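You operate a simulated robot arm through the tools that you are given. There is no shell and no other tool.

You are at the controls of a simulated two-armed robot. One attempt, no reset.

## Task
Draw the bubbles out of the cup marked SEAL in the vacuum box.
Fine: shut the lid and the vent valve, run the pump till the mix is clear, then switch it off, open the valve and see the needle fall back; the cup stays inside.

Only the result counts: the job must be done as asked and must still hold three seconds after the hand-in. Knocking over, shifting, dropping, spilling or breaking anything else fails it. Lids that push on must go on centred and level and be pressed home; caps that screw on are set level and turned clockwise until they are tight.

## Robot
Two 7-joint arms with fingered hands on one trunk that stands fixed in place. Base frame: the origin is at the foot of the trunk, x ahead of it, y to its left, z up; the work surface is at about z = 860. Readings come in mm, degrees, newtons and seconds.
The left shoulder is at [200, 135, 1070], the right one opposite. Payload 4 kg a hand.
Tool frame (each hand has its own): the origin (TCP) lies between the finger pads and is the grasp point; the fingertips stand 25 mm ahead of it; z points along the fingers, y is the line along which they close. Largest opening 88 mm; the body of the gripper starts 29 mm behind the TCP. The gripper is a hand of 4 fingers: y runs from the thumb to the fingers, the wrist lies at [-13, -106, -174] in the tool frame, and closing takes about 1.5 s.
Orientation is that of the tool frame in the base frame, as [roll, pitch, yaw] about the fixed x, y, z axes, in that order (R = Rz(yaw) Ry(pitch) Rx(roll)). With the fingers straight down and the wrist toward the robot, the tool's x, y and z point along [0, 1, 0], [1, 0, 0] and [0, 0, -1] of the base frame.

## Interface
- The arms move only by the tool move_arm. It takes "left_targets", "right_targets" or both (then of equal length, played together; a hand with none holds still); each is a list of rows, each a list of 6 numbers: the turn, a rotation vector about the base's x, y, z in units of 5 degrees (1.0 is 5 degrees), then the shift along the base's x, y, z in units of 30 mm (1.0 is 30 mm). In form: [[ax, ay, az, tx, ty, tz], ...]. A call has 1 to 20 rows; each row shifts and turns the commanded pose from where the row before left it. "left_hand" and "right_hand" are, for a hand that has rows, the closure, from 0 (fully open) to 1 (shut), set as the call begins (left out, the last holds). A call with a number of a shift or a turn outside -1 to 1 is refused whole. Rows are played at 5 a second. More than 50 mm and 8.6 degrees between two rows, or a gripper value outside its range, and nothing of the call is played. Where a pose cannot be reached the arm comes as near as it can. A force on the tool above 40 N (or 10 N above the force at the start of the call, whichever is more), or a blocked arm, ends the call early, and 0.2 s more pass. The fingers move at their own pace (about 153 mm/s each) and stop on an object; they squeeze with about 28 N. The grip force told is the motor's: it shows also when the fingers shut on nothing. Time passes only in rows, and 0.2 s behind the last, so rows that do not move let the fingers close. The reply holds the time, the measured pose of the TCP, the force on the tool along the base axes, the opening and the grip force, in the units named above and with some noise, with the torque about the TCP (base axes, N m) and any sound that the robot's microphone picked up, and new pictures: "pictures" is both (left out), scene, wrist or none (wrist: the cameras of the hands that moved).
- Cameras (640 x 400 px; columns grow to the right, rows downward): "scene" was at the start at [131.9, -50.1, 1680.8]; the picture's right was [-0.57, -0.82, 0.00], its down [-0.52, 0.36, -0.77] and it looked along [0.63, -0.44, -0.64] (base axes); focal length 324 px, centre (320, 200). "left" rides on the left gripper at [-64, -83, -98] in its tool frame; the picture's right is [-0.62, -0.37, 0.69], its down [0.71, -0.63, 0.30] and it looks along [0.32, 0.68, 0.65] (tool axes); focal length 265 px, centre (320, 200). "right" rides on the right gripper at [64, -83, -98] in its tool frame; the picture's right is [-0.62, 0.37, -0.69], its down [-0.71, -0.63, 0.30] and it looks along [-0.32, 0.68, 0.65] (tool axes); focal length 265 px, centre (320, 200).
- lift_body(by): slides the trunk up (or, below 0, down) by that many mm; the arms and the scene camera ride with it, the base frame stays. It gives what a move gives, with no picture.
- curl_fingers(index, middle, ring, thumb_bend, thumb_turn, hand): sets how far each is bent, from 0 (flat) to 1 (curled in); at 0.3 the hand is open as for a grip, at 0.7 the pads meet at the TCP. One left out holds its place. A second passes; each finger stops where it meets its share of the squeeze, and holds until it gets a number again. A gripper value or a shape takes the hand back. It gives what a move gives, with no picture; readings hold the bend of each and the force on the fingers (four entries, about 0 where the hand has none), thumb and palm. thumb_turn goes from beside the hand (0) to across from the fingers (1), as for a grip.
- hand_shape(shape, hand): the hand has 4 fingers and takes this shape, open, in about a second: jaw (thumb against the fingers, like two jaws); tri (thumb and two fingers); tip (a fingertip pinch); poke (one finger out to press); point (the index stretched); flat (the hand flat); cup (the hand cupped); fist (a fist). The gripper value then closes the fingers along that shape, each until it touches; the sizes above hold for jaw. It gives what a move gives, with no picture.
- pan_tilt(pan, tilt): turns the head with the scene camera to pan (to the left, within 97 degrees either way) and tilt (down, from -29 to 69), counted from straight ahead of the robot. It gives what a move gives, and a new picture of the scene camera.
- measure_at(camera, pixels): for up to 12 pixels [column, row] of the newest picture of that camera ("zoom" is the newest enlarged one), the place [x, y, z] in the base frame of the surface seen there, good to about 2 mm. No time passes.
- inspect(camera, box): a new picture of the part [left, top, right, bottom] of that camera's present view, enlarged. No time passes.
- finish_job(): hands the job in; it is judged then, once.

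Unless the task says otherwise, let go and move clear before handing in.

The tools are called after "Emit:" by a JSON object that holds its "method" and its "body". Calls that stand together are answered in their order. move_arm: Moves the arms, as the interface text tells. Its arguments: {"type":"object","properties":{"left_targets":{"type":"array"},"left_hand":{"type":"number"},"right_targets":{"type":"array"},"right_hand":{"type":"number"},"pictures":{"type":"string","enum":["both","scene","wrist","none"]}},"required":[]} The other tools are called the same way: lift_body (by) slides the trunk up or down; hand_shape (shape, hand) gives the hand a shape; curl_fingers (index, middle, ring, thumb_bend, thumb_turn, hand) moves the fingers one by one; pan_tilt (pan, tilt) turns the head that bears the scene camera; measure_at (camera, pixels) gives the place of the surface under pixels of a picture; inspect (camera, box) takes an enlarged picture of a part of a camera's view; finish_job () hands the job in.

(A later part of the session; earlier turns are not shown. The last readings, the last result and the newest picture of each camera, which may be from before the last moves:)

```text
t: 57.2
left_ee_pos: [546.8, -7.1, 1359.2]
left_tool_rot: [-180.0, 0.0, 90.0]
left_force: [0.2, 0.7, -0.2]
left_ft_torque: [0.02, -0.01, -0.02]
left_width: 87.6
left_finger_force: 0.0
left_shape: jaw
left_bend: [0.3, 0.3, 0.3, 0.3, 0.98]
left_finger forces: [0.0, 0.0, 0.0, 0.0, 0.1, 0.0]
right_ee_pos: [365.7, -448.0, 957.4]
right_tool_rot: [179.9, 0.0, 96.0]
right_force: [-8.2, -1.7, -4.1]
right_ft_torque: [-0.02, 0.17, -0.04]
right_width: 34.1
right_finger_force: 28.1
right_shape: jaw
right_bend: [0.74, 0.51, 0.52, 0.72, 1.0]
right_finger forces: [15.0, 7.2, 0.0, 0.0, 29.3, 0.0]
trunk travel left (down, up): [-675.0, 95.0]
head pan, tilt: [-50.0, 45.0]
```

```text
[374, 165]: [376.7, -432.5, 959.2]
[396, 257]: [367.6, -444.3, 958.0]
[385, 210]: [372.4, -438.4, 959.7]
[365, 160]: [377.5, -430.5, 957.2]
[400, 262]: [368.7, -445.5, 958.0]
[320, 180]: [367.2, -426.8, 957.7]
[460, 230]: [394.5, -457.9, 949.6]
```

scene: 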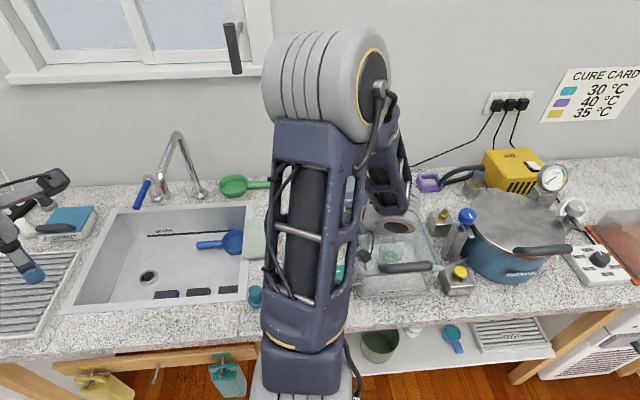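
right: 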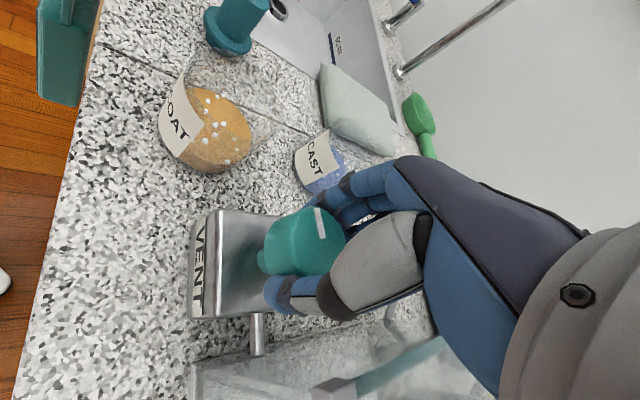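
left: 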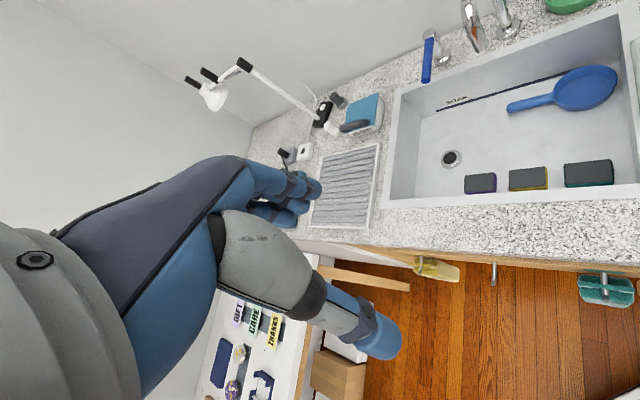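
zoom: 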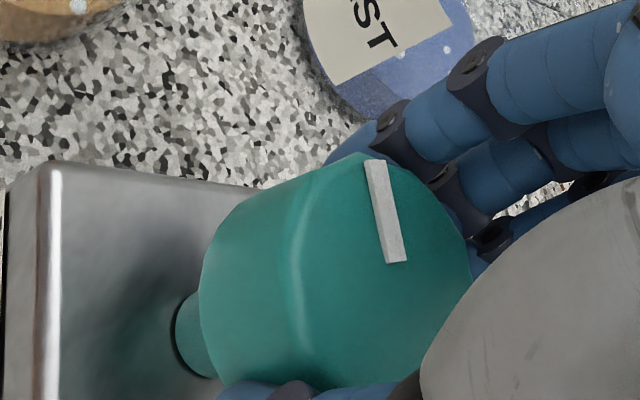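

From the camera geometry the mark went 46° → 41° (clockwise try, 0.24 Nm resistance) → 55° (counter-clockwise, almost no torque). I'll continue counter-clockwise 10° more to confirm it turns freely that way.

Emit:
{"method": "move_arm", "body": {"right_targets": [[0, 0, 0.8, 0, 0, 0], [0, 0, 0.8, 0, 0, 0], [0, 0, 0.4, 0, 0, 0]], "right_hand": 1, "pictures": "wrist"}}

Emit:
{"method": "inspect", "body": {"camera": "right", "box": [240, 160, 360, 280]}}

```text
t: 58.0
left_ee_pos: [548.1, -6.4, 1360.4]
left_tool_rot: [180.0, 0.0, 90.0]
left_force: [-0.4, 0.3, -0.8]
left_ft_torque: [0.02, 0.02, 0.0]
left_width: 87.6
left_finger_force: 0.1
left_shape: jaw
left_bend: [0.3, 0.3, 0.3, 0.3, 0.98]
left_finger forces: [0.0, 0.0, 0.0, 0.1, 0.0, 0.0]
right_ee_pos: [365.5, -447.4, 957.8]
right_tool_rot: [180.0, 0.0, 106.0]
right_force: [-7.0, -4.6, -7.5]
right_ft_torque: [-0.09, 0.13, -0.05]
right_width: 34.2
right_finger_force: 27.9
right_shape: jaw
right_bend: [0.74, 0.5, 0.52, 0.72, 1.0]
right_finger forces: [14.7, 8.4, 0.0, 0.1, 29.8, 0.1]
trunk travel left (down, up): [-675.0, 95.0]
head pan, tilt: [-50.0, 45.0]
```

right: 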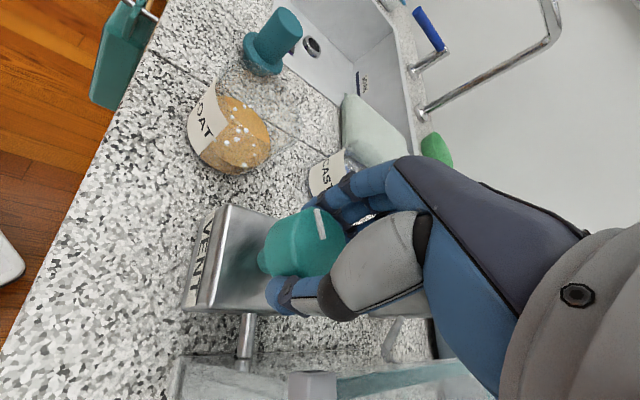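

```text
3.33 times, centred on (300, 220) of right
```

zoom: 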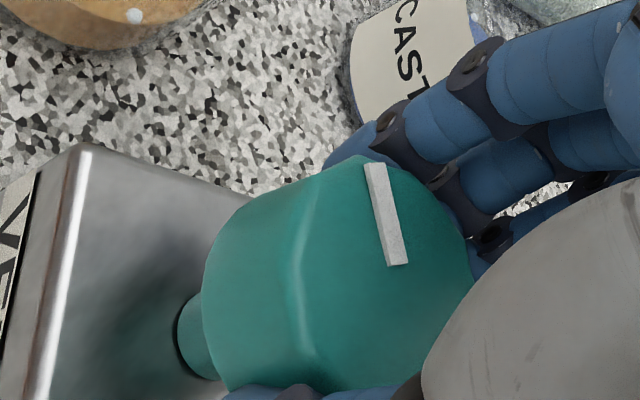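

The mark stayed fixed in the hand again with only 0.05 Nm, so the knob turns freely counter-clockwise (clockwise was against its stop). I'll open partly, lift, turn back and regrip for the rest of the quarter turn.

Emit:
{"method": "move_arm", "body": {"right_targets": [[0, 0, 0, 0, 0, 0], [0, 0, 0, 0, 0, 0], [0, 0, 0, 0, 0, 0], [0, 0, 0, 0, 0, 0], [0, 0, 0, 0, 0, 0.5], [0, 0, 0, 0, 0, 0.8], [0, 0, -1, 0, 0, 0.5]], "right_hand": 0.33, "pictures": "wrist"}}

Emit:
{"method": "inspect", "body": {"camera": "right", "box": [200, 180, 360, 300]}}

```text
t: 59.6
left_ee_pos: [547.0, -6.5, 1360.1]
left_tool_rot: [180.0, 0.0, 90.0]
left_force: [-0.7, 0.1, 0.1]
left_ft_torque: [0.01, -0.01, -0.01]
left_width: 87.9
left_finger_force: 0.0
left_shape: jaw
left_bend: [0.3, 0.3, 0.3, 0.3, 0.98]
left_finger forces: [0.1, 0.1, 0.0, 0.0, 0.0, 0.0]
right_ee_pos: [366.5, -447.5, 1010.8]
right_tool_rot: [179.9, 0.0, 101.0]
right_force: [0.1, 0.0, 0.1]
right_ft_torque: [0.05, 0.02, 0.0]
right_width: 58.5
right_finger_force: 0.0
right_shape: jaw
right_bend: [0.28, 0.38, 0.35, 0.6, 1.0]
right_finger forces: [0.0, 0.0, 0.0, 0.0, 0.0, 0.1]
trunk travel left (down, up): [-675.0, 95.0]
head pan, tilt: [-50.0, 45.0]
```

right: 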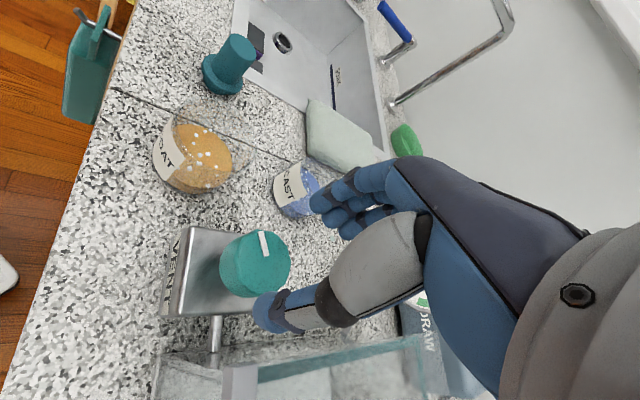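

```text
3.33 times, centred on (280, 240) of right
```

zoom: 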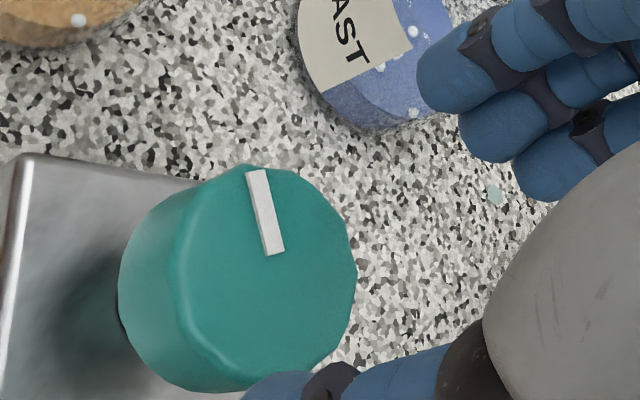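

The knob stays where I left it; I'll measure the mark's direction now (zoom (257,172) to (275,252)).

Emit:
{"method": "measure_at", "body": {"camera": "zoom", "pixels": [[257, 172], [275, 252], [266, 212], [200, 200], [340, 310], [250, 385], [150, 250], [320, 200], [235, 270]]}}

```text
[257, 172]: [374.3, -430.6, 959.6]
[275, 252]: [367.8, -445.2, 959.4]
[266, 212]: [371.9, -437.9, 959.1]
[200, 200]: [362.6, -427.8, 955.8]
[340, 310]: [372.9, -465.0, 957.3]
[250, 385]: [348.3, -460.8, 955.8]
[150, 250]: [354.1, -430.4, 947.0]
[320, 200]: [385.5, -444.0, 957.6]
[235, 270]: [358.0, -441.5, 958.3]
```

The mark is now at about 66°, i.e. 20° turned. I'll swing the raised hand back to about 40° yaw for a fresh stroke.

Emit:
{"method": "move_arm", "body": {"right_targets": [[0, 0, -1, 0, 0, 0], [0, 0, -1, 0, 0, 0], [0, 0, -1, 0, 0, 0], [0, 0, -1, 0, 0, 0], [0, 0, -1, 0, 0, 0], [0, 0, -1, 0, 0, 0], [0, 0, -1, 0, 0, 0], [0, 0, -1, 0, 0, 0], [0, 0, -1, 0, 0, 0], [0, 0, -1, 0, 0, 0], [0, 0, -1, 0, 0, 0], [0, 0, -1, 0, 0, 0]], "right_hand": 0.1, "pictures": "both"}}

```text
t: 62.2
left_ee_pos: [547.4, -5.7, 1360.5]
left_tool_rot: [-180.0, 0.0, 90.1]
left_force: [-0.2, -0.2, -0.3]
left_ft_torque: [0.0, 0.0, 0.0]
left_width: 87.7
left_finger_force: 0.0
left_shape: jaw
left_bend: [0.3, 0.3, 0.3, 0.3, 0.98]
left_finger forces: [0.0, 0.0, 0.0, 0.0, 0.1, 0.0]
right_ee_pos: [371.2, -456.2, 1010.6]
right_tool_rot: [180.0, 0.0, 41.1]
right_force: [0.9, 0.0, 0.0]
right_ft_torque: [-0.01, -0.01, 0.02]
right_width: 79.0
right_finger_force: 0.1
right_shape: jaw
right_bend: [0.29, 0.32, 0.3, 0.33, 0.98]
right_finger forces: [0.0, 0.0, 0.0, 0.1, 0.1, 0.0]
right hand out of reach, approached as far as the arm can: row 11, 12
trunk travel left (down, up): [-675.0, 95.0]
head pan, tilt: [-50.0, 45.0]
```

scene: 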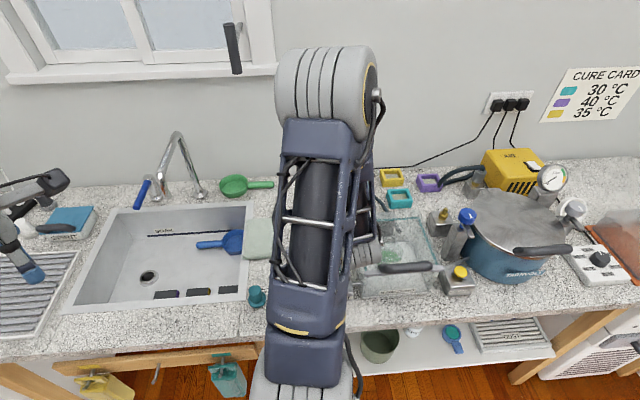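
right: 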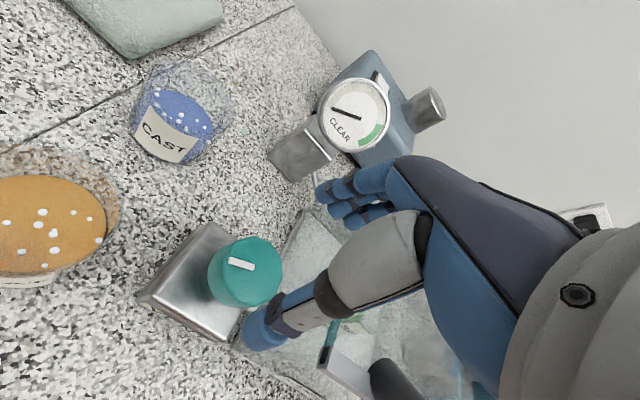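

At 41° yaw the arm ran out of reach by about 10 mm. I'll turn back to 56° where it reaches, then lower onto the knob.

Emit:
{"method": "move_arm", "body": {"right_targets": [[0, 0, 1, 0, 0, 0], [0, 0, 1, 0, 0, 0], [0, 0, 1, 0, 0, 0], [0, 0, 0, 0, 0, -0.4], [0, 0, 0, 0, 0, -0.4]], "right_hand": 0.1, "pictures": "wrist"}}

Emit:
{"method": "inspect", "body": {"camera": "right", "box": [180, 180, 380, 330]}}

```text
t: 63.4
left_ee_pos: [547.4, -4.5, 1359.9]
left_tool_rot: [180.0, 0.0, 90.1]
left_force: [-0.6, 1.1, 0.5]
left_ft_torque: [-0.02, -0.03, -0.01]
left_width: 87.3
left_finger_force: 0.0
left_shape: jaw
left_bend: [0.3, 0.3, 0.3, 0.3, 0.98]
left_finger forces: [0.0, 0.0, 0.0, 0.0, 0.1, 0.0]
right_ee_pos: [370.5, -458.0, 987.5]
right_tool_rot: [179.8, -0.1, 56.0]
right_force: [0.2, -0.2, -0.4]
right_ft_torque: [0.0, 0.02, 0.02]
right_width: 79.3
right_finger_force: 0.1
right_shape: jaw
right_bend: [0.29, 0.32, 0.3, 0.33, 0.98]
right_finger forces: [0.1, 0.0, 0.1, 0.0, 0.1, 0.0]
trunk travel left (down, up): [-675.0, 95.0]
head pan, tilt: [-50.0, 45.0]
```

right: 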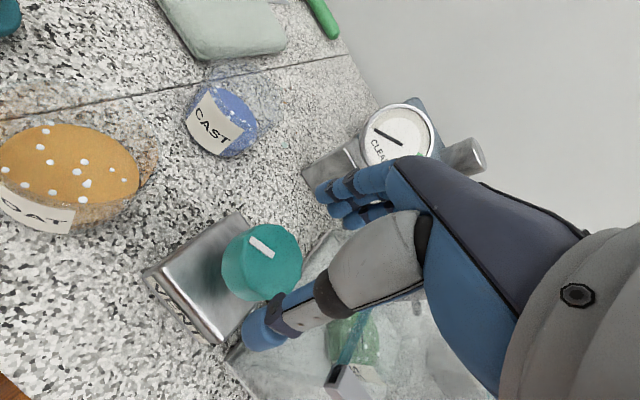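

```text
2.67 times, centred on (280, 255) of right
```

zoom: 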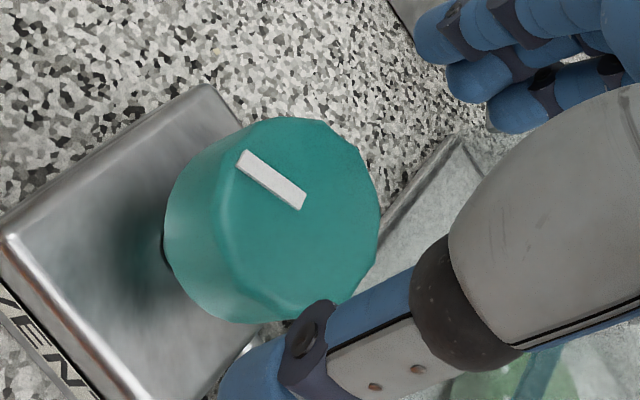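

The commanded pose was clipped to (370,-458); I'll shift it back over the knob at (365,-447) and lower to z≈957.

Emit:
{"method": "move_arm", "body": {"right_targets": [[0, 0, 0, -0.083, 0.18, 0], [0, 0, 0, -0.083, 0.18, 0], [0, 0, 0, 0, 0, -0.5], [0, 0, 0, 0, 0, -0.47]], "right_hand": 0.1, "pictures": "wrist"}}

Emit:
{"method": "inspect", "body": {"camera": "right", "box": [200, 160, 400, 310]}}

```text
t: 64.4
left_ee_pos: [546.9, -6.1, 1360.1]
left_tool_rot: [-180.0, 0.0, 89.9]
left_force: [-0.3, -0.2, -0.5]
left_ft_torque: [-0.02, 0.0, 0.01]
left_width: 87.7
left_finger_force: 0.1
left_shape: jaw
left_bend: [0.3, 0.3, 0.3, 0.3, 0.98]
left_finger forces: [0.0, 0.0, 0.0, 0.0, 0.1, 0.0]
right_ee_pos: [365.9, -445.9, 957.4]
right_tool_rot: [179.8, 0.0, 55.9]
right_force: [0.3, -0.1, -1.0]
right_ft_torque: [-0.02, -0.01, 0.0]
right_width: 78.8
right_finger_force: 0.0
right_shape: jaw
right_bend: [0.29, 0.32, 0.3, 0.33, 0.98]
right_finger forces: [0.0, 0.0, 0.0, 0.0, 0.1, 0.1]
trunk travel left (down, up): [-675.0, 95.0]
head pan, tilt: [-50.0, 45.0]
```

right: 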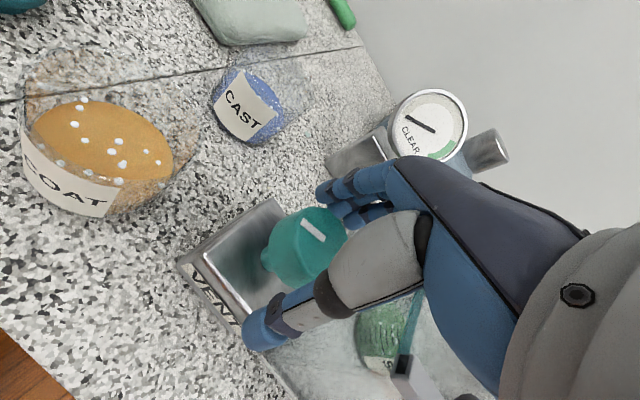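

```text
2.67 times, centred on (300, 235) of right
```

zoom: 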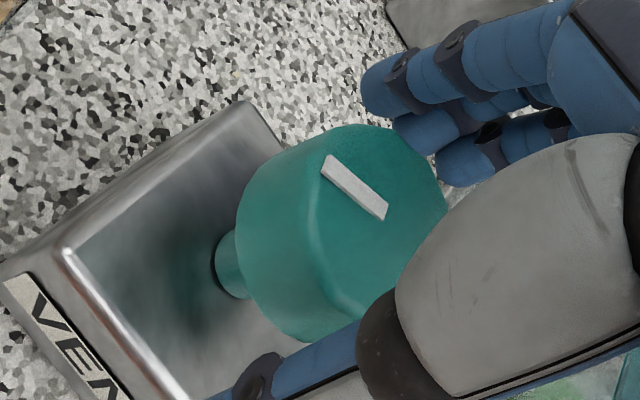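

The hand is in place at (366,-446,957), yaw 56, mark unchanged. I'll grip the knob.

Emit:
{"method": "move_arm", "body": {"right_targets": [[0, 0, 0, 0, 0, 0], [0, 0, 0, 0, 0, 0], [0, 0, 0, 0, 0, 0], [0, 0, 0, 0, 0, 0], [0, 0, 0, 0, 0, 0], [0, 0, 0, 0, 0, 0], [0, 0, 0, 0, 0, 0], [0, 0, 0, 0, 0, 0]], "right_hand": 1, "pictures": "none"}}

Emit:
{"method": "move_arm", "body": {"right_targets": [[0, 0, 0.6, 0, 0, 0], [0, 0, 1, 0, 0, 0], [0, 0, 1, 0, 0, 0], [0, 0, 1, 0, 0, 0], [0, 0, 1, 0, 0, 0]], "right_hand": 1, "pictures": "wrist"}}

Emit:
{"method": "inspect", "body": {"camera": "right", "box": [200, 160, 400, 310]}}

```text
t: 66.2
left_ee_pos: [547.6, -5.3, 1361.4]
left_tool_rot: [179.9, 0.0, 90.0]
left_force: [-0.1, -1.3, 0.3]
left_ft_torque: [0.01, -0.01, 0.02]
left_width: 87.7
left_finger_force: 0.1
left_shape: jaw
left_bend: [0.3, 0.3, 0.3, 0.3, 0.98]
left_finger forces: [0.0, 0.0, 0.1, 0.1, 0.1, 0.0]
right_ee_pos: [364.3, -445.1, 958.9]
right_tool_rot: [179.9, 0.1, 56.0]
right_force: [-2.9, 4.5, -3.6]
right_ft_torque: [0.09, 0.09, 0.01]
right_width: 35.7
right_finger_force: 27.7
right_shape: jaw
right_bend: [0.74, 0.47, 0.51, 0.73, 1.0]
right_finger forces: [13.5, 7.9, 0.0, 0.0, 26.4, 0.0]
trunk travel left (down, up): [-675.0, 95.0]
head pan, tilt: [-50.0, 45.0]
```

```text
t: 67.4
left_ee_pos: [546.6, -5.5, 1359.2]
left_tool_rot: [-179.9, 0.0, 90.0]
left_force: [-0.4, -1.1, -0.7]
left_ft_torque: [0.0, 0.02, 0.03]
left_width: 87.4
left_finger_force: 0.2
left_shape: jaw
left_bend: [0.3, 0.3, 0.3, 0.3, 0.98]
left_finger forces: [0.0, 0.0, 0.0, 0.1, 0.1, 0.1]
right_ee_pos: [365.5, -447.0, 958.3]
right_tool_rot: [179.9, 0.0, 79.0]
right_force: [-7.4, 1.6, -0.4]
right_ft_torque: [0.07, 0.14, -0.01]
right_width: 35.8
right_finger_force: 28.0
right_shape: jaw
right_bend: [0.74, 0.48, 0.51, 0.73, 1.0]
right_finger forces: [13.2, 7.4, 0.0, 0.0, 28.0, 0.0]
trunk travel left (down, up): [-675.0, 95.0]
head pan, tilt: [-50.0, 45.0]
```

right: 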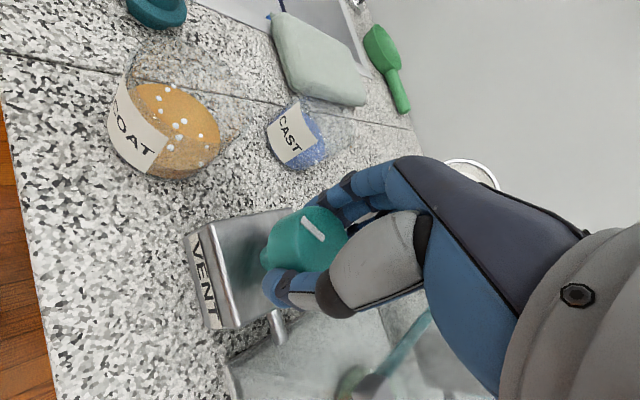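

```text
2.67 times, centred on (300, 235) of right
```

zoom: 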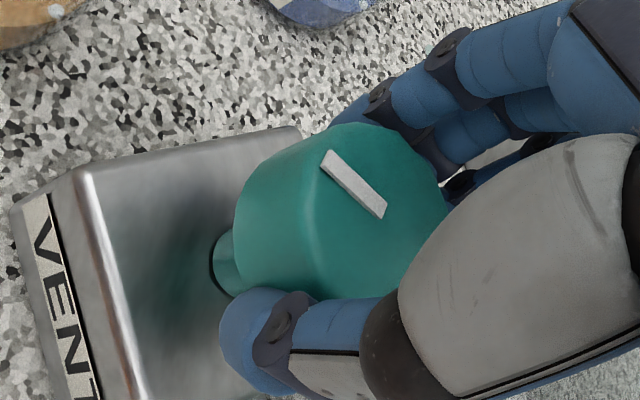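

The knob follows the hand (mark fixed in view, torque near zero). I'll continue counter-clockwise 28° more.

Emit:
{"method": "move_arm", "body": {"right_targets": [[0, 0, 1, 0, 0, 0], [0, 0, 1, 0, 0, 0], [0, 0, 1, 0, 0, 0], [0, 0, 1, 0, 0, 0], [0, 0, 1, 0, 0, 0], [0, 0, 0.6, 0, 0, 0]], "right_hand": 1, "pictures": "wrist"}}

Emit:
{"method": "inspect", "body": {"camera": "right", "box": [200, 160, 400, 310]}}

```text
t: 68.8
left_ee_pos: [547.4, -6.3, 1360.2]
left_tool_rot: [180.0, 0.1, 90.0]
left_force: [-0.1, -0.5, 0.0]
left_ft_torque: [-0.01, 0.03, 0.01]
left_width: 87.5
left_finger_force: 0.1
left_shape: jaw
left_bend: [0.3, 0.3, 0.3, 0.3, 0.98]
left_finger forces: [0.0, 0.0, 0.0, 0.0, 0.0, 0.0]
right_ee_pos: [366.0, -446.4, 957.3]
right_tool_rot: [179.9, 0.0, 107.0]
right_force: [-10.3, -3.3, 3.2]
right_ft_torque: [-0.07, 0.23, -0.06]
right_width: 35.5
right_finger_force: 27.7
right_shape: jaw
right_bend: [0.74, 0.48, 0.51, 0.73, 1.0]
right_finger forces: [12.7, 7.2, 0.1, 0.0, 30.5, 0.1]
trunk travel left (down, up): [-675.0, 95.0]
head pan, tilt: [-50.0, 45.0]
```

right: 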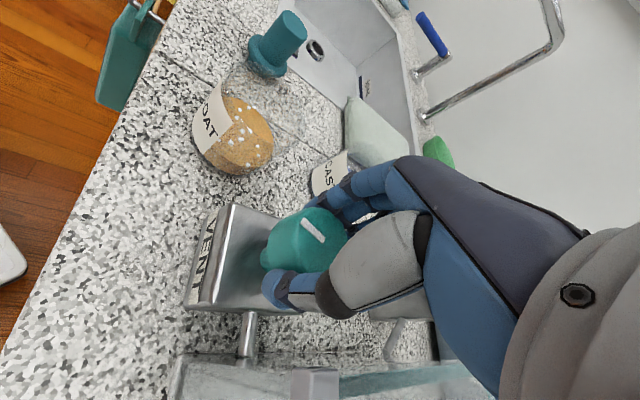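

```text
2.67 times, centred on (300, 235) of right
```

zoom: 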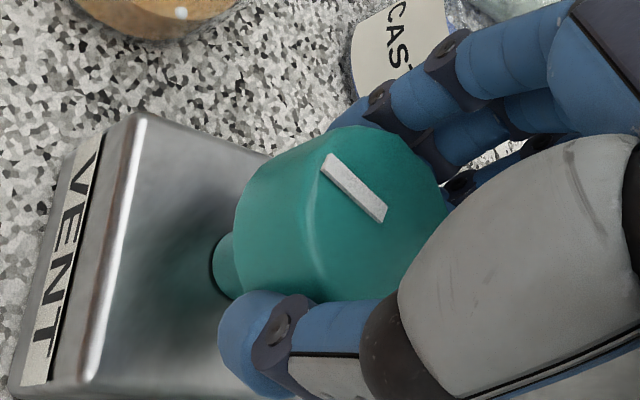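

Still turning freely; the mark is at about 117°. I'll turn 10° more and watch for the stop.

Emit:
{"method": "move_arm", "body": {"right_targets": [[0, 0, 0.7, 0, 0, 0], [0, 0, 0.7, 0, 0, 0], [0, 0, 0.7, 0, 0, 0]], "right_hand": 1, "pictures": "wrist"}}

Emit:
{"method": "inspect", "body": {"camera": "right", "box": [200, 160, 400, 310]}}

```text
t: 69.6
left_ee_pos: [546.5, -6.3, 1360.1]
left_tool_rot: [180.0, 0.0, 90.0]
left_force: [0.8, 0.5, 0.9]
left_ft_torque: [-0.01, -0.02, -0.02]
left_width: 87.3
left_finger_force: 0.0
left_shape: jaw
left_bend: [0.3, 0.3, 0.3, 0.3, 0.98]
left_finger forces: [0.0, 0.1, 0.0, 0.1, 0.0, 0.0]
right_ee_pos: [364.4, -447.0, 957.3]
right_tool_rot: [179.9, 0.0, 117.5]
right_force: [-7.9, -5.7, 1.3]
right_ft_torque: [-0.13, 0.18, -0.07]
right_width: 35.4
right_finger_force: 27.8
right_shape: jaw
right_bend: [0.74, 0.48, 0.51, 0.73, 1.0]
right_finger forces: [12.5, 7.4, 0.1, 0.0, 30.4, 0.0]
trunk travel left (down, up): [-675.0, 95.0]
head pan, tilt: [-50.0, 45.0]
```

right: 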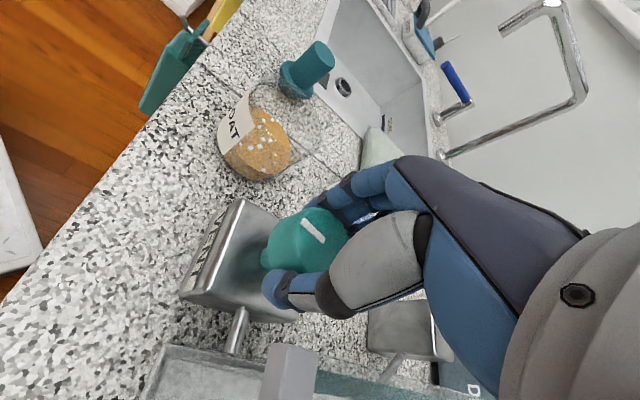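

```text
2.67 times, centred on (300, 235) of right
```

zoom: 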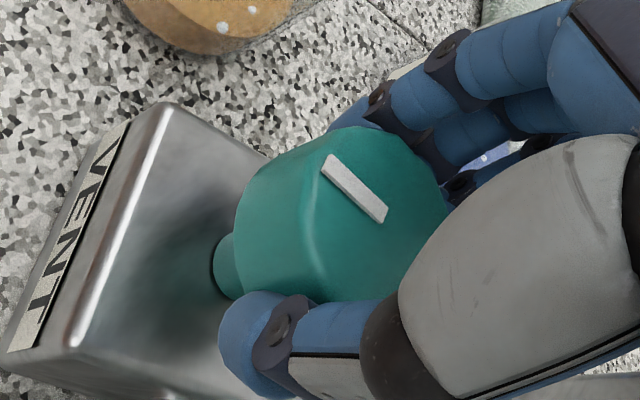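

Still free at about 127°. I'll go on another 12° to find the stop near the quarter turn.

Emit:
{"method": "move_arm", "body": {"right_targets": [[0, 0, 0.7, 0, 0, 0], [0, 0, 0.7, 0, 0, 0], [0, 0, 0.7, 0, 0, 0], [0, 0, 0.4, 0, 0, 0]], "right_hand": 1, "pictures": "wrist"}}

Emit:
{"method": "inspect", "body": {"camera": "right", "box": [200, 160, 400, 310]}}

```text
t: 70.6
left_ee_pos: [546.7, -7.3, 1360.0]
left_tool_rot: [-180.0, 0.0, 90.0]
left_force: [0.6, -0.5, 0.3]
left_ft_torque: [-0.04, -0.01, -0.01]
left_width: 87.5
left_finger_force: 0.0
left_shape: jaw
left_bend: [0.3, 0.3, 0.3, 0.3, 0.98]
left_finger forces: [0.0, 0.1, 0.0, 0.0, 0.0, 0.0]
right_ee_pos: [363.9, -446.6, 956.9]
right_tool_rot: [179.9, 0.0, 130.0]
right_force: [-9.8, -8.9, 0.1]
right_ft_torque: [-0.18, 0.21, -0.05]
right_width: 35.5
right_finger_force: 28.3
right_shape: jaw
right_bend: [0.74, 0.49, 0.51, 0.73, 1.0]
right_finger forces: [12.0, 6.8, 0.1, 0.0, 30.9, 0.0]
trunk travel left (down, up): [-675.0, 95.0]
head pan, tilt: [-50.0, 45.0]
```

right: 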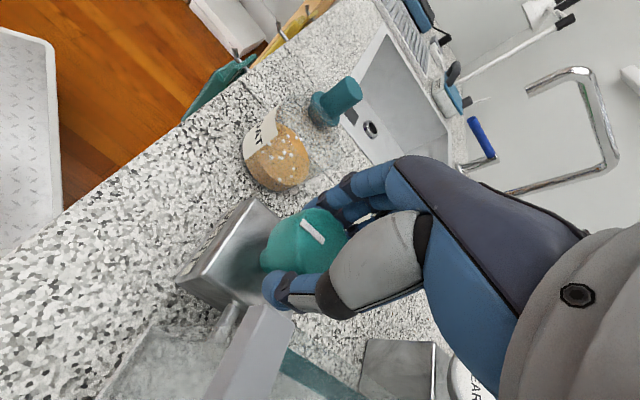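

```text
2.67 times, centred on (300, 235) of right
```

zoom: 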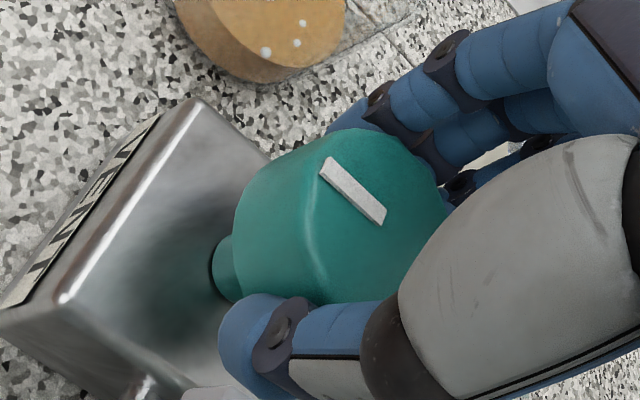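

No stop yet at roughly 95° of turn. I'll turn a further 8° and read the torque.

Emit:
{"method": "move_arm", "body": {"right_targets": [[0, 0, 0.6, 0, 0, 0], [0, 0, 0.5, 0, 0, 0], [0, 0, 0.5, 0, 0, 0]], "right_hand": 1, "pictures": "wrist"}}

Emit:
{"method": "inspect", "body": {"camera": "right", "box": [200, 160, 400, 310]}}

```text
t: 71.4
left_ee_pos: [546.8, -5.4, 1360.4]
left_tool_rot: [179.9, 0.0, 90.0]
left_force: [-0.3, -0.3, 0.0]
left_ft_torque: [-0.01, 0.03, 0.0]
left_width: 87.7
left_finger_force: 0.1
left_shape: jaw
left_bend: [0.3, 0.3, 0.3, 0.3, 0.98]
left_finger forces: [0.0, 0.0, 0.1, 0.0, 0.1, 0.0]
right_ee_pos: [365.2, -447.1, 958.2]
right_tool_rot: [179.8, 0.1, 138.1]
right_force: [-1.5, -10.5, -2.8]
right_ft_torque: [-0.25, 0.08, -0.24]
right_width: 34.9
right_finger_force: 28.1
right_shape: jaw
right_bend: [0.74, 0.5, 0.51, 0.73, 0.98]
right_finger forces: [11.7, 7.2, 0.0, 0.0, 27.9, 0.0]
trunk travel left (down, up): [-675.0, 95.0]
head pan, tilt: [-50.0, 45.0]
```

right: 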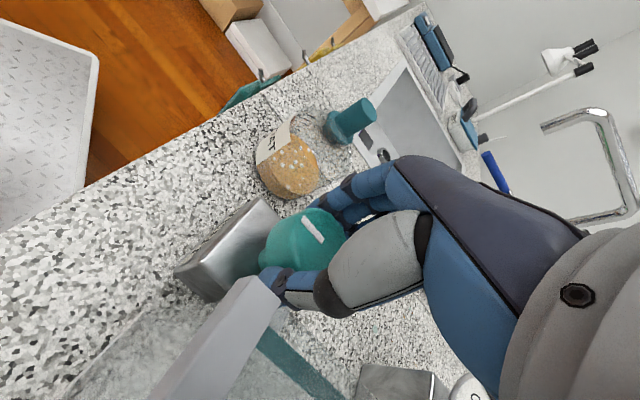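

```text
2.67 times, centred on (300, 235) of right
```

zoom: 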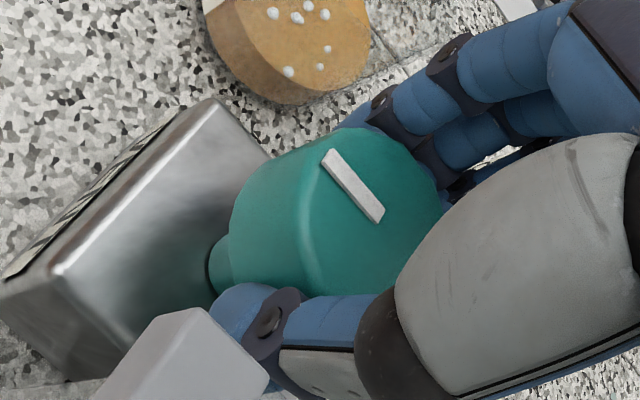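

Torque jumped to 0.24 Nm while the mark stayed near 132°, so the knob has reached its other stop — a quarter turn, mark now across the pipe: shut. I'll release partly and lift straight up.

Emit:
{"method": "move_arm", "body": {"right_targets": [[0, 0, -0.4, 0, 0, 0], [0, 0, 0, 0, 0, 0], [0, 0, 0, 0, 0, 0], [0, 0, 0, 0, 0, 0], [0, 0, 0, 0, 0, 0], [0, 0, 0, 0, 0, 0.4], [0, 0, 0, 0, 0, 0.8], [0, 0, 0, 0, 0, 1], [0, 0, 0, 0, 0, 1], [0, 0, 0, 0, 0, 1], [0, 0, 0, 0, 0, 1]], "right_hand": 0.33, "pictures": "both"}}

Emit:
{"method": "inspect", "body": {"camera": "right", "box": [80, 160, 400, 400]}}

```text
t: 73.8
left_ee_pos: [546.3, -7.0, 1359.7]
left_tool_rot: [-180.0, 0.0, 90.1]
left_force: [-1.1, -0.1, 0.5]
left_ft_torque: [-0.01, -0.03, 0.0]
left_width: 87.6
left_finger_force: 0.1
left_shape: jaw
left_bend: [0.3, 0.3, 0.3, 0.3, 0.98]
left_finger forces: [0.0, 0.1, 0.0, 0.1, 0.0, 0.0]
right_ee_pos: [365.3, -445.8, 1113.4]
right_tool_rot: [179.9, 0.1, 136.0]
right_force: [0.7, 0.5, 0.0]
right_ft_torque: [0.03, -0.03, 0.0]
right_width: 58.3
right_finger_force: 0.0
right_shape: jaw
right_bend: [0.28, 0.38, 0.35, 0.6, 1.0]
right_finger forces: [0.0, 0.1, 0.0, 0.1, 0.0, 0.0]
trunk travel left (down, up): [-675.0, 95.0]
head pan, tilt: [-50.0, 45.0]
```

scene: 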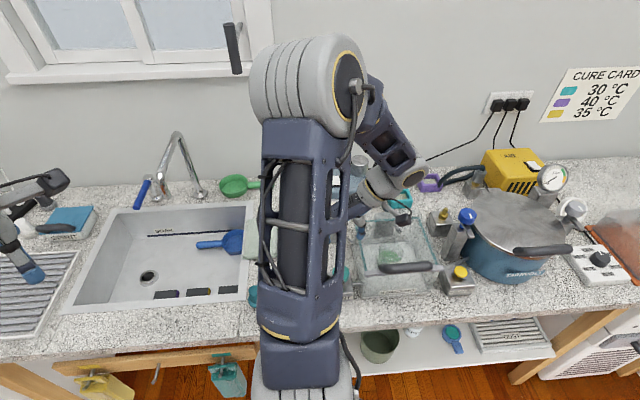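
right: 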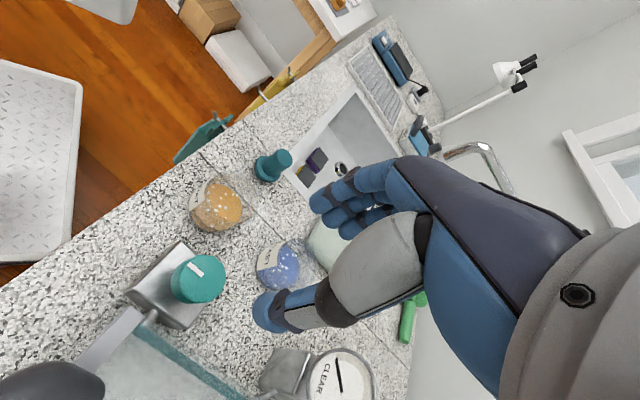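

```text
1.67 times, centred on (240, 280) of right
```

zoom: 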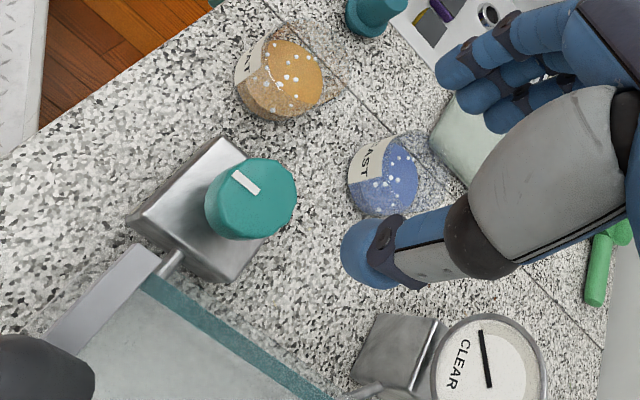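

The knob's mark now points across the pipe toward the counter edge. Next I'll move the hand toward the DRAW pump, turning it back, to see the switch.

Emit:
{"method": "move_arm", "body": {"right_targets": [[0, 0, -1, 0.1, -0.1, 0.3], [0, 0, -1, 0.2, -0.25, 0.3], [0, 0, -1, 0.2, -0.25, 0.2], [0, 0, -1, 0.2, -0.25, 0], [0, 0, -1, 0.2, -0.25, 0], [0, 0, -1, 0.2, -0.25, 0], [0, 0, -1, 0.2, -0.25, 0], [0, 0, -1, 0.2, -0.25, 0], [0, 0, -1, 0.2, -0.25, 0], [0, 0, -1, 0.2, -0.25, 0], [0, 0, -1, 0.2, -0.25, 0], [0, 0, -1, 0.2, -0.25, 0], [0, 0, -1, 0.2, -0.25, 0], [0, 0, -1, 0.2, -0.25, 0], [0, 0, -1, 0.2, -0.25, 0], [0, 0, -1, 0.2, -0.25, 0], [0, 0, -1, 0.2, -0.25, 0], [0, 0, -1, 0.2, -0.25, 0]], "right_hand": 0, "pictures": "both"}}

Emit:
{"method": "inspect", "body": {"camera": "right", "box": [100, 120, 400, 360]}}

```text
t: 77.6
left_ee_pos: [547.2, -5.7, 1359.7]
left_tool_rot: [180.0, -0.1, 90.0]
left_force: [1.8, 0.0, -0.6]
left_ft_torque: [0.0, 0.02, 0.01]
left_width: 87.8
left_finger_force: 0.0
left_shape: jaw
left_bend: [0.3, 0.3, 0.3, 0.3, 0.98]
left_finger forces: [0.1, 0.1, 0.0, 0.0, 0.1, 0.0]
right_ee_pos: [469.9, -576.1, 1138.3]
right_tool_rot: [179.9, -0.1, 45.9]
right_force: [-0.1, -0.3, -0.2]
right_ft_torque: [-0.03, 0.02, 0.02]
right_width: 87.8
right_finger_force: 0.0
right_shape: jaw
right_bend: [0.3, 0.3, 0.3, 0.3, 0.98]
right_finger forces: [0.0, 0.0, 0.1, 0.0, 0.1, 0.1]
trunk travel left (down, up): [-675.0, 95.0]
head pan, tilt: [-50.0, 45.0]
```

scene: 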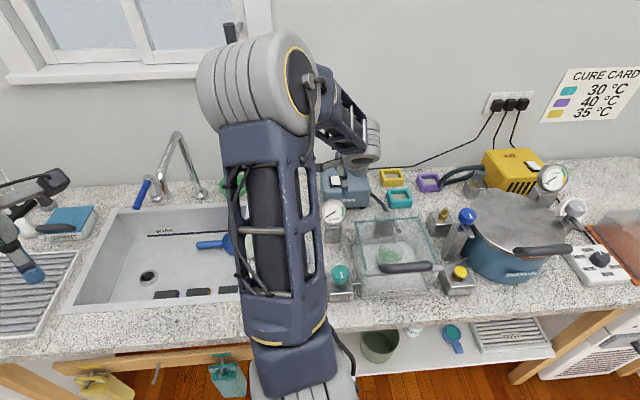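
right: 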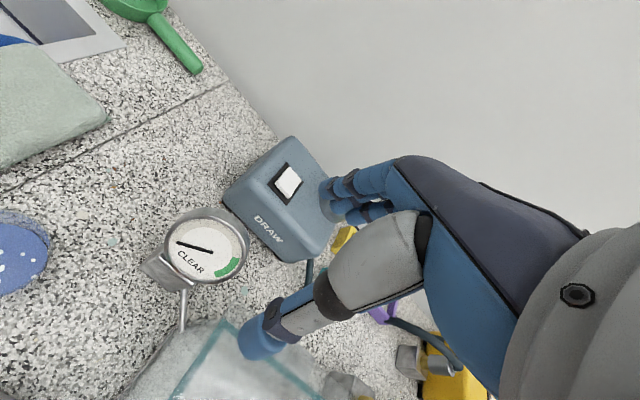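

```text
1.67 times, centred on (250, 240) of right
```

zoom: 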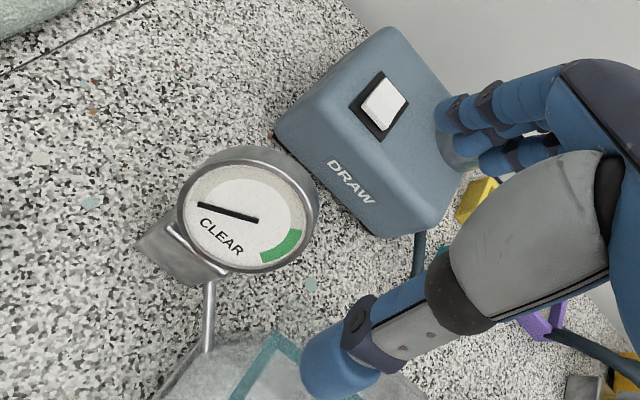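

The head sees the valve, gauge and box, and the wrist sees the white rocker at (288,182). I'll enlarge the switch in both views to see how it sits.

Emit:
{"method": "inspect", "body": {"camera": "right", "box": [250, 145, 330, 215]}}

Emit:
{"method": "measure_at", "body": {"camera": "zoom", "pixels": [[310, 300], [310, 220], [240, 300], [370, 310], [280, 370], [340, 230], [200, 260], [420, 330], [250, 400], [360, 180], [300, 260], [330, 350]]}}

Emit:
{"method": "inspect", "body": {"camera": "scene", "box": [310, 160, 390, 220]}}

```text
5.71 times, centred on (290, 180) of right
```

zoom: 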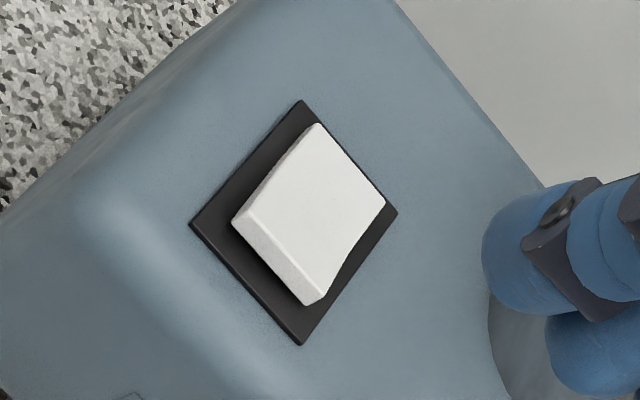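

```text
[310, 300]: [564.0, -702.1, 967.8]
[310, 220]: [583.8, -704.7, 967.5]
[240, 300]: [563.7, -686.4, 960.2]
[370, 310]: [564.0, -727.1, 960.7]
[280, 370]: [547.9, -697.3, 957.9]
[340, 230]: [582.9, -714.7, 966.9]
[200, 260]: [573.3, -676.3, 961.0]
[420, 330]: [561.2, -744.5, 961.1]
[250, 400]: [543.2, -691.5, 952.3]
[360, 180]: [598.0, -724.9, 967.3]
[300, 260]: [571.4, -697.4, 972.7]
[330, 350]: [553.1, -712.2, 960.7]
```

```text
6.67 times, centred on (350, 190) of scene
```

zoom: 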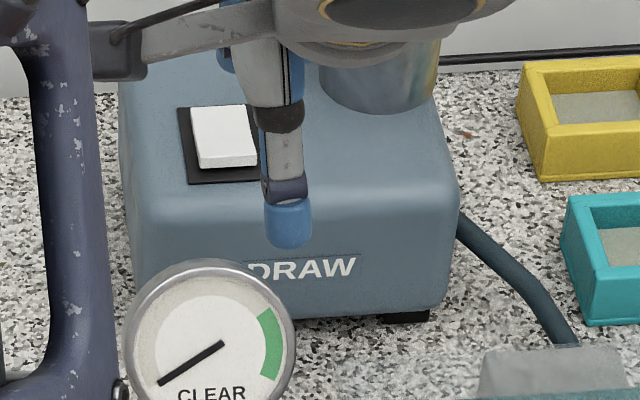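

The rocker's front (near) edge is raised (z≈972) and its back is down, so pressing the front should switch it on. I'll form the poking shape and see where the fingertip is.

Emit:
{"method": "hand_shape", "body": {"hand": "right", "shape": "poke"}}

Emit:
{"method": "inspect", "body": {"camera": "right", "box": [180, 120, 480, 360]}}

Emit:
{"method": "inspect", "body": {"camera": "scene", "box": [310, 140, 410, 220]}}

```text
t: 78.5
left_ee_pos: [547.2, -5.2, 1360.6]
left_tool_rot: [-179.9, 0.0, 90.1]
left_force: [0.7, 0.9, 0.0]
left_ft_torque: [0.0, -0.01, -0.03]
left_width: 87.6
left_finger_force: 0.1
left_shape: jaw
left_bend: [0.3, 0.3, 0.3, 0.3, 0.98]
left_finger forces: [0.0, 0.1, 0.1, 0.0, 0.1, 0.0]
right_ee_pos: [470.2, -577.5, 1136.4]
right_tool_rot: [179.9, 0.0, 46.1]
right_force: [-1.2, 0.1, -0.6]
right_ft_torque: [-0.01, -0.01, -0.01]
right_width: 0.0
right_finger_force: 0.0
right_shape: poke
right_bend: [0.7, 0.7, 0.99, 1.0, 1.0]
right_finger forces: [0.0, 0.0, 0.0, 0.0, 0.0, 0.0]
trunk travel left (down, up): [-675.0, 95.0]
head pan, tilt: [-50.0, 45.0]
```

```text
1.67 times, centred on (330, 240) of right
```

zoom: 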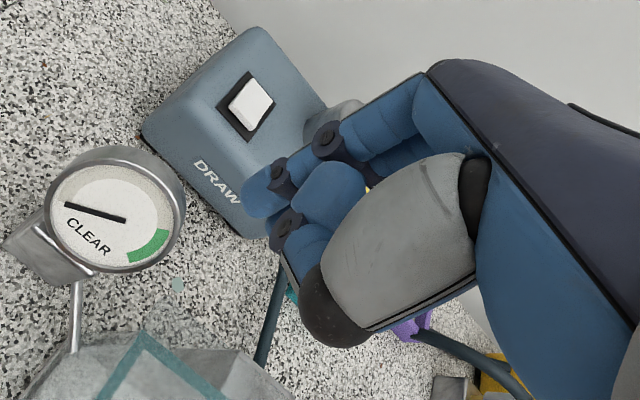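

```text
5.00 times, centred on (360, 180) of scene
```

zoom: 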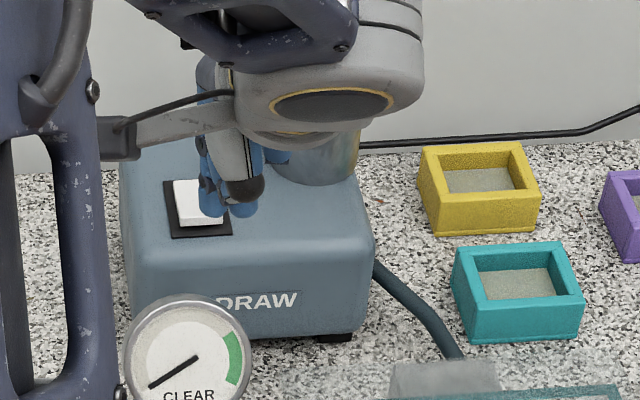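

The index fingertip shows at zoom (258,195). I'll measure it to get its offset from the TCP, along with the rocker's corners.

Emit:
{"method": "inspect", "body": {"camera": "right", "box": [220, 130, 360, 270]}}

Emit:
{"method": "measure_at", "body": {"camera": "right", "pixels": [[290, 235], [283, 232], [280, 240], [295, 242], [300, 270], [293, 262], [275, 190], [282, 197], [290, 168], [300, 184], [292, 200], [278, 186]]}}

```text
2.86 times, centred on (290, 200) of right
```

zoom: 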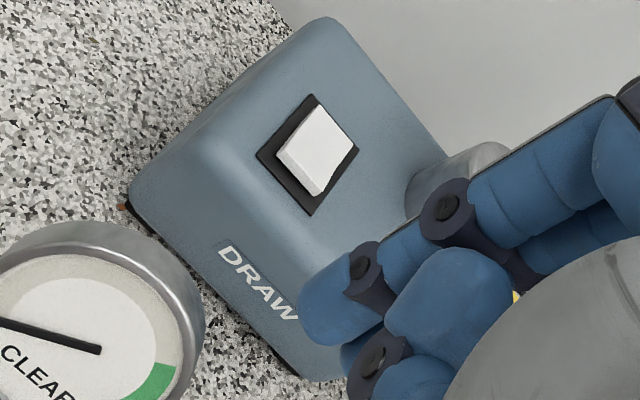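

```text
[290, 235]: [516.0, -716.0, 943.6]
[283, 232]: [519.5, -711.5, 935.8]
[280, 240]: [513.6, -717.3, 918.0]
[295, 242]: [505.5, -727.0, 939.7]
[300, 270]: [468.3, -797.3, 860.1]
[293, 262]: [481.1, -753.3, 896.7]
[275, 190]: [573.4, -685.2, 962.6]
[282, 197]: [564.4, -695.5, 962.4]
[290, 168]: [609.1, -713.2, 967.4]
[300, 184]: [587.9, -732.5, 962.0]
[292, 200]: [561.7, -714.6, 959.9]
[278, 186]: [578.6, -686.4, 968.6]
```

Measuring from the last zoom picture instead (fingertip near (320,315), rocker corners near (320,110), (355,148), (320,193), (282,152)).

Emit:
{"method": "measure_at", "body": {"camera": "zoom", "pixels": [[320, 315], [306, 300], [310, 330], [340, 330], [330, 290], [320, 113], [350, 147], [320, 188], [286, 154], [300, 165], [318, 150], [304, 176]]}}

```text
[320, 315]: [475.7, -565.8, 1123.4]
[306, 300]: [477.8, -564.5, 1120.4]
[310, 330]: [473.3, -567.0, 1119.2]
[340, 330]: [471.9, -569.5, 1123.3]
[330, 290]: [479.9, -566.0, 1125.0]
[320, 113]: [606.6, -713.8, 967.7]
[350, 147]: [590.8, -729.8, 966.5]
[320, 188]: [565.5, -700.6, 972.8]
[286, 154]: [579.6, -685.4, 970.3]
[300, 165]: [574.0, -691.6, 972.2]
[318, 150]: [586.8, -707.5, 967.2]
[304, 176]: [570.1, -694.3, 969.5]
```

The rocker spans depth 895–934, width 75–98, front edge high. I'll bring the fingertip above its front part, staying about 45 mm over it.

Emit:
{"method": "move_arm", "body": {"right_targets": [[0, 0, 0, 0.6, -0.74, 0], [0, 0, 0, 0.6, -0.74, -0.3], [0, 0, 0, 0.6, -0.74, -0.6], [0, 0, 0, 0.6, -0.74, -0.8], [0, 0, 0, 0.6, -0.74, -0.8], [0, 0, 0, 0.43, -0.52, -0.7]], "pictures": "both"}}

Emit:
{"method": "inspect", "body": {"camera": "right", "box": [180, 160, 380, 310]}}

Emit:
{"method": "inspect", "body": {"camera": "scene", "box": [300, 140, 400, 220]}}

```text
t: 79.9
left_ee_pos: [545.2, -5.6, 1360.7]
left_tool_rot: [-180.0, 0.0, 89.9]
left_force: [0.3, 0.3, 0.8]
left_ft_torque: [0.02, -0.04, -0.01]
left_width: 87.6
left_finger_force: 0.1
left_shape: jaw
left_bend: [0.3, 0.3, 0.3, 0.3, 0.98]
left_finger forces: [0.0, 0.0, 0.0, 0.0, 0.0, 0.0]
right_ee_pos: [572.0, -704.1, 1040.1]
right_tool_rot: [179.9, 0.0, 46.1]
right_force: [0.7, 0.6, -0.6]
right_ft_torque: [0.01, -0.03, -0.01]
right_width: 0.1
right_finger_force: 0.0
right_shape: poke
right_bend: [0.7, 0.7, 0.99, 1.0, 1.0]
right_finger forces: [0.0, 0.1, 0.0, 0.0, 0.0, 0.0]
trunk travel left (down, up): [-675.0, 95.0]
head pan, tilt: [-50.0, 45.0]
```

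scene: 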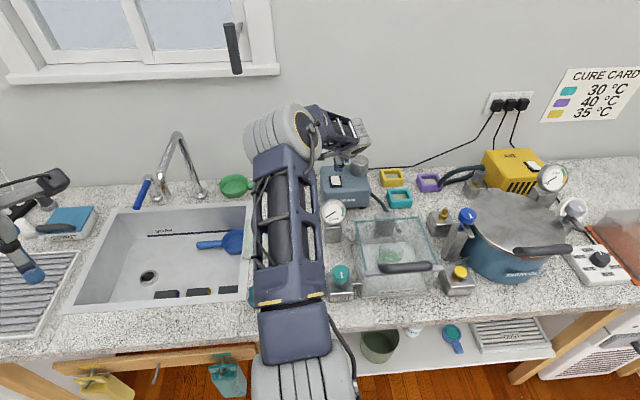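
right: 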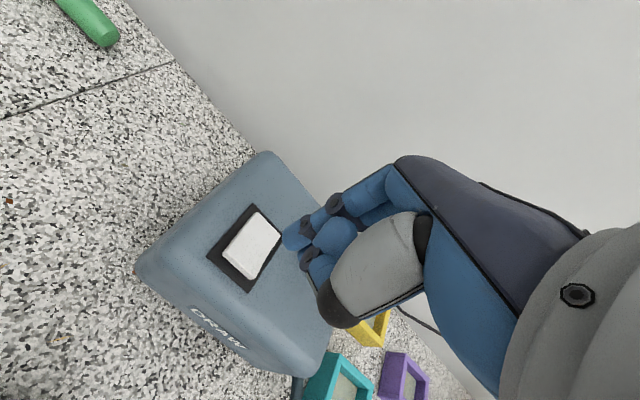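

```text
2.67 times, centred on (280, 235) of right
```

zoom: 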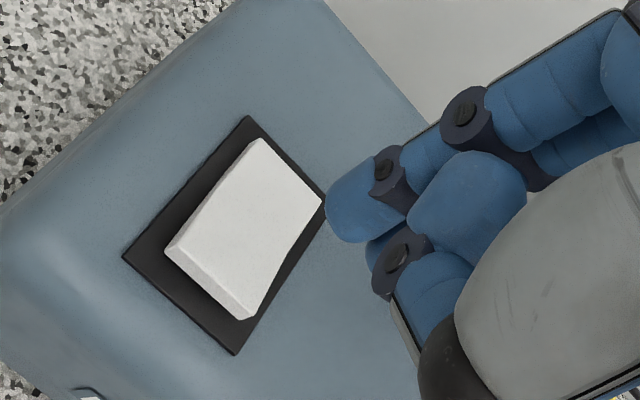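

```text
5.00 times, centred on (350, 180) of scene
```

zoom: 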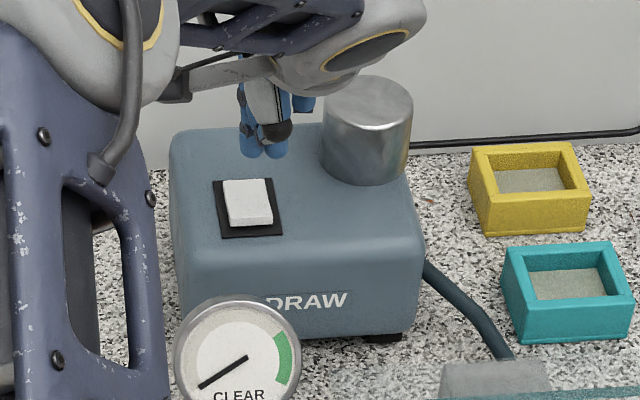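

The fingertip and rocker are both visible; I'll measure the fingertip surface and rocker corners precisely from this zoom pose.

Emit:
{"method": "inspect", "body": {"camera": "right", "box": [210, 190, 350, 290]}}

Emit:
{"method": "measure_at", "body": {"camera": "zoom", "pixels": [[345, 190], [335, 175], [345, 215], [380, 215], [365, 165], [240, 80], [310, 165], [205, 330], [110, 240], [160, 280], [210, 200], [180, 290]]}}

```text
4.00 times, centred on (280, 240) of right
```

zoom: 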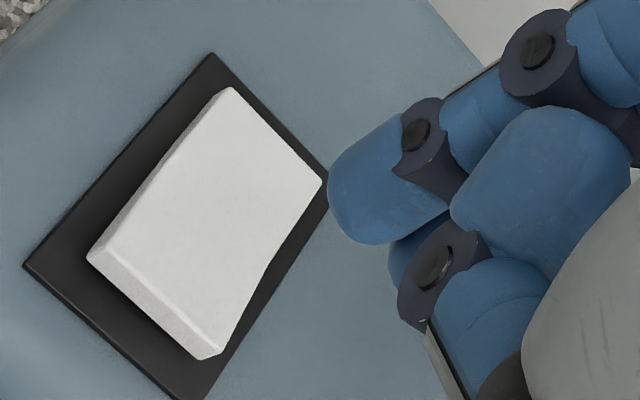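

```text
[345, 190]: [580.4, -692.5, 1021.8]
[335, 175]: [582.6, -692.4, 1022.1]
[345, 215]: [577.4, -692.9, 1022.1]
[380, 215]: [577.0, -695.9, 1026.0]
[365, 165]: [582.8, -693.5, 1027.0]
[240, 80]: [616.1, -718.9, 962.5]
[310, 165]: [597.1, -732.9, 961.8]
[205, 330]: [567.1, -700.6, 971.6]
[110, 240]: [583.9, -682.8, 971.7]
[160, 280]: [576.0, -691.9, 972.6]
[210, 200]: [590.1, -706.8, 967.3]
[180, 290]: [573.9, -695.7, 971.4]
```

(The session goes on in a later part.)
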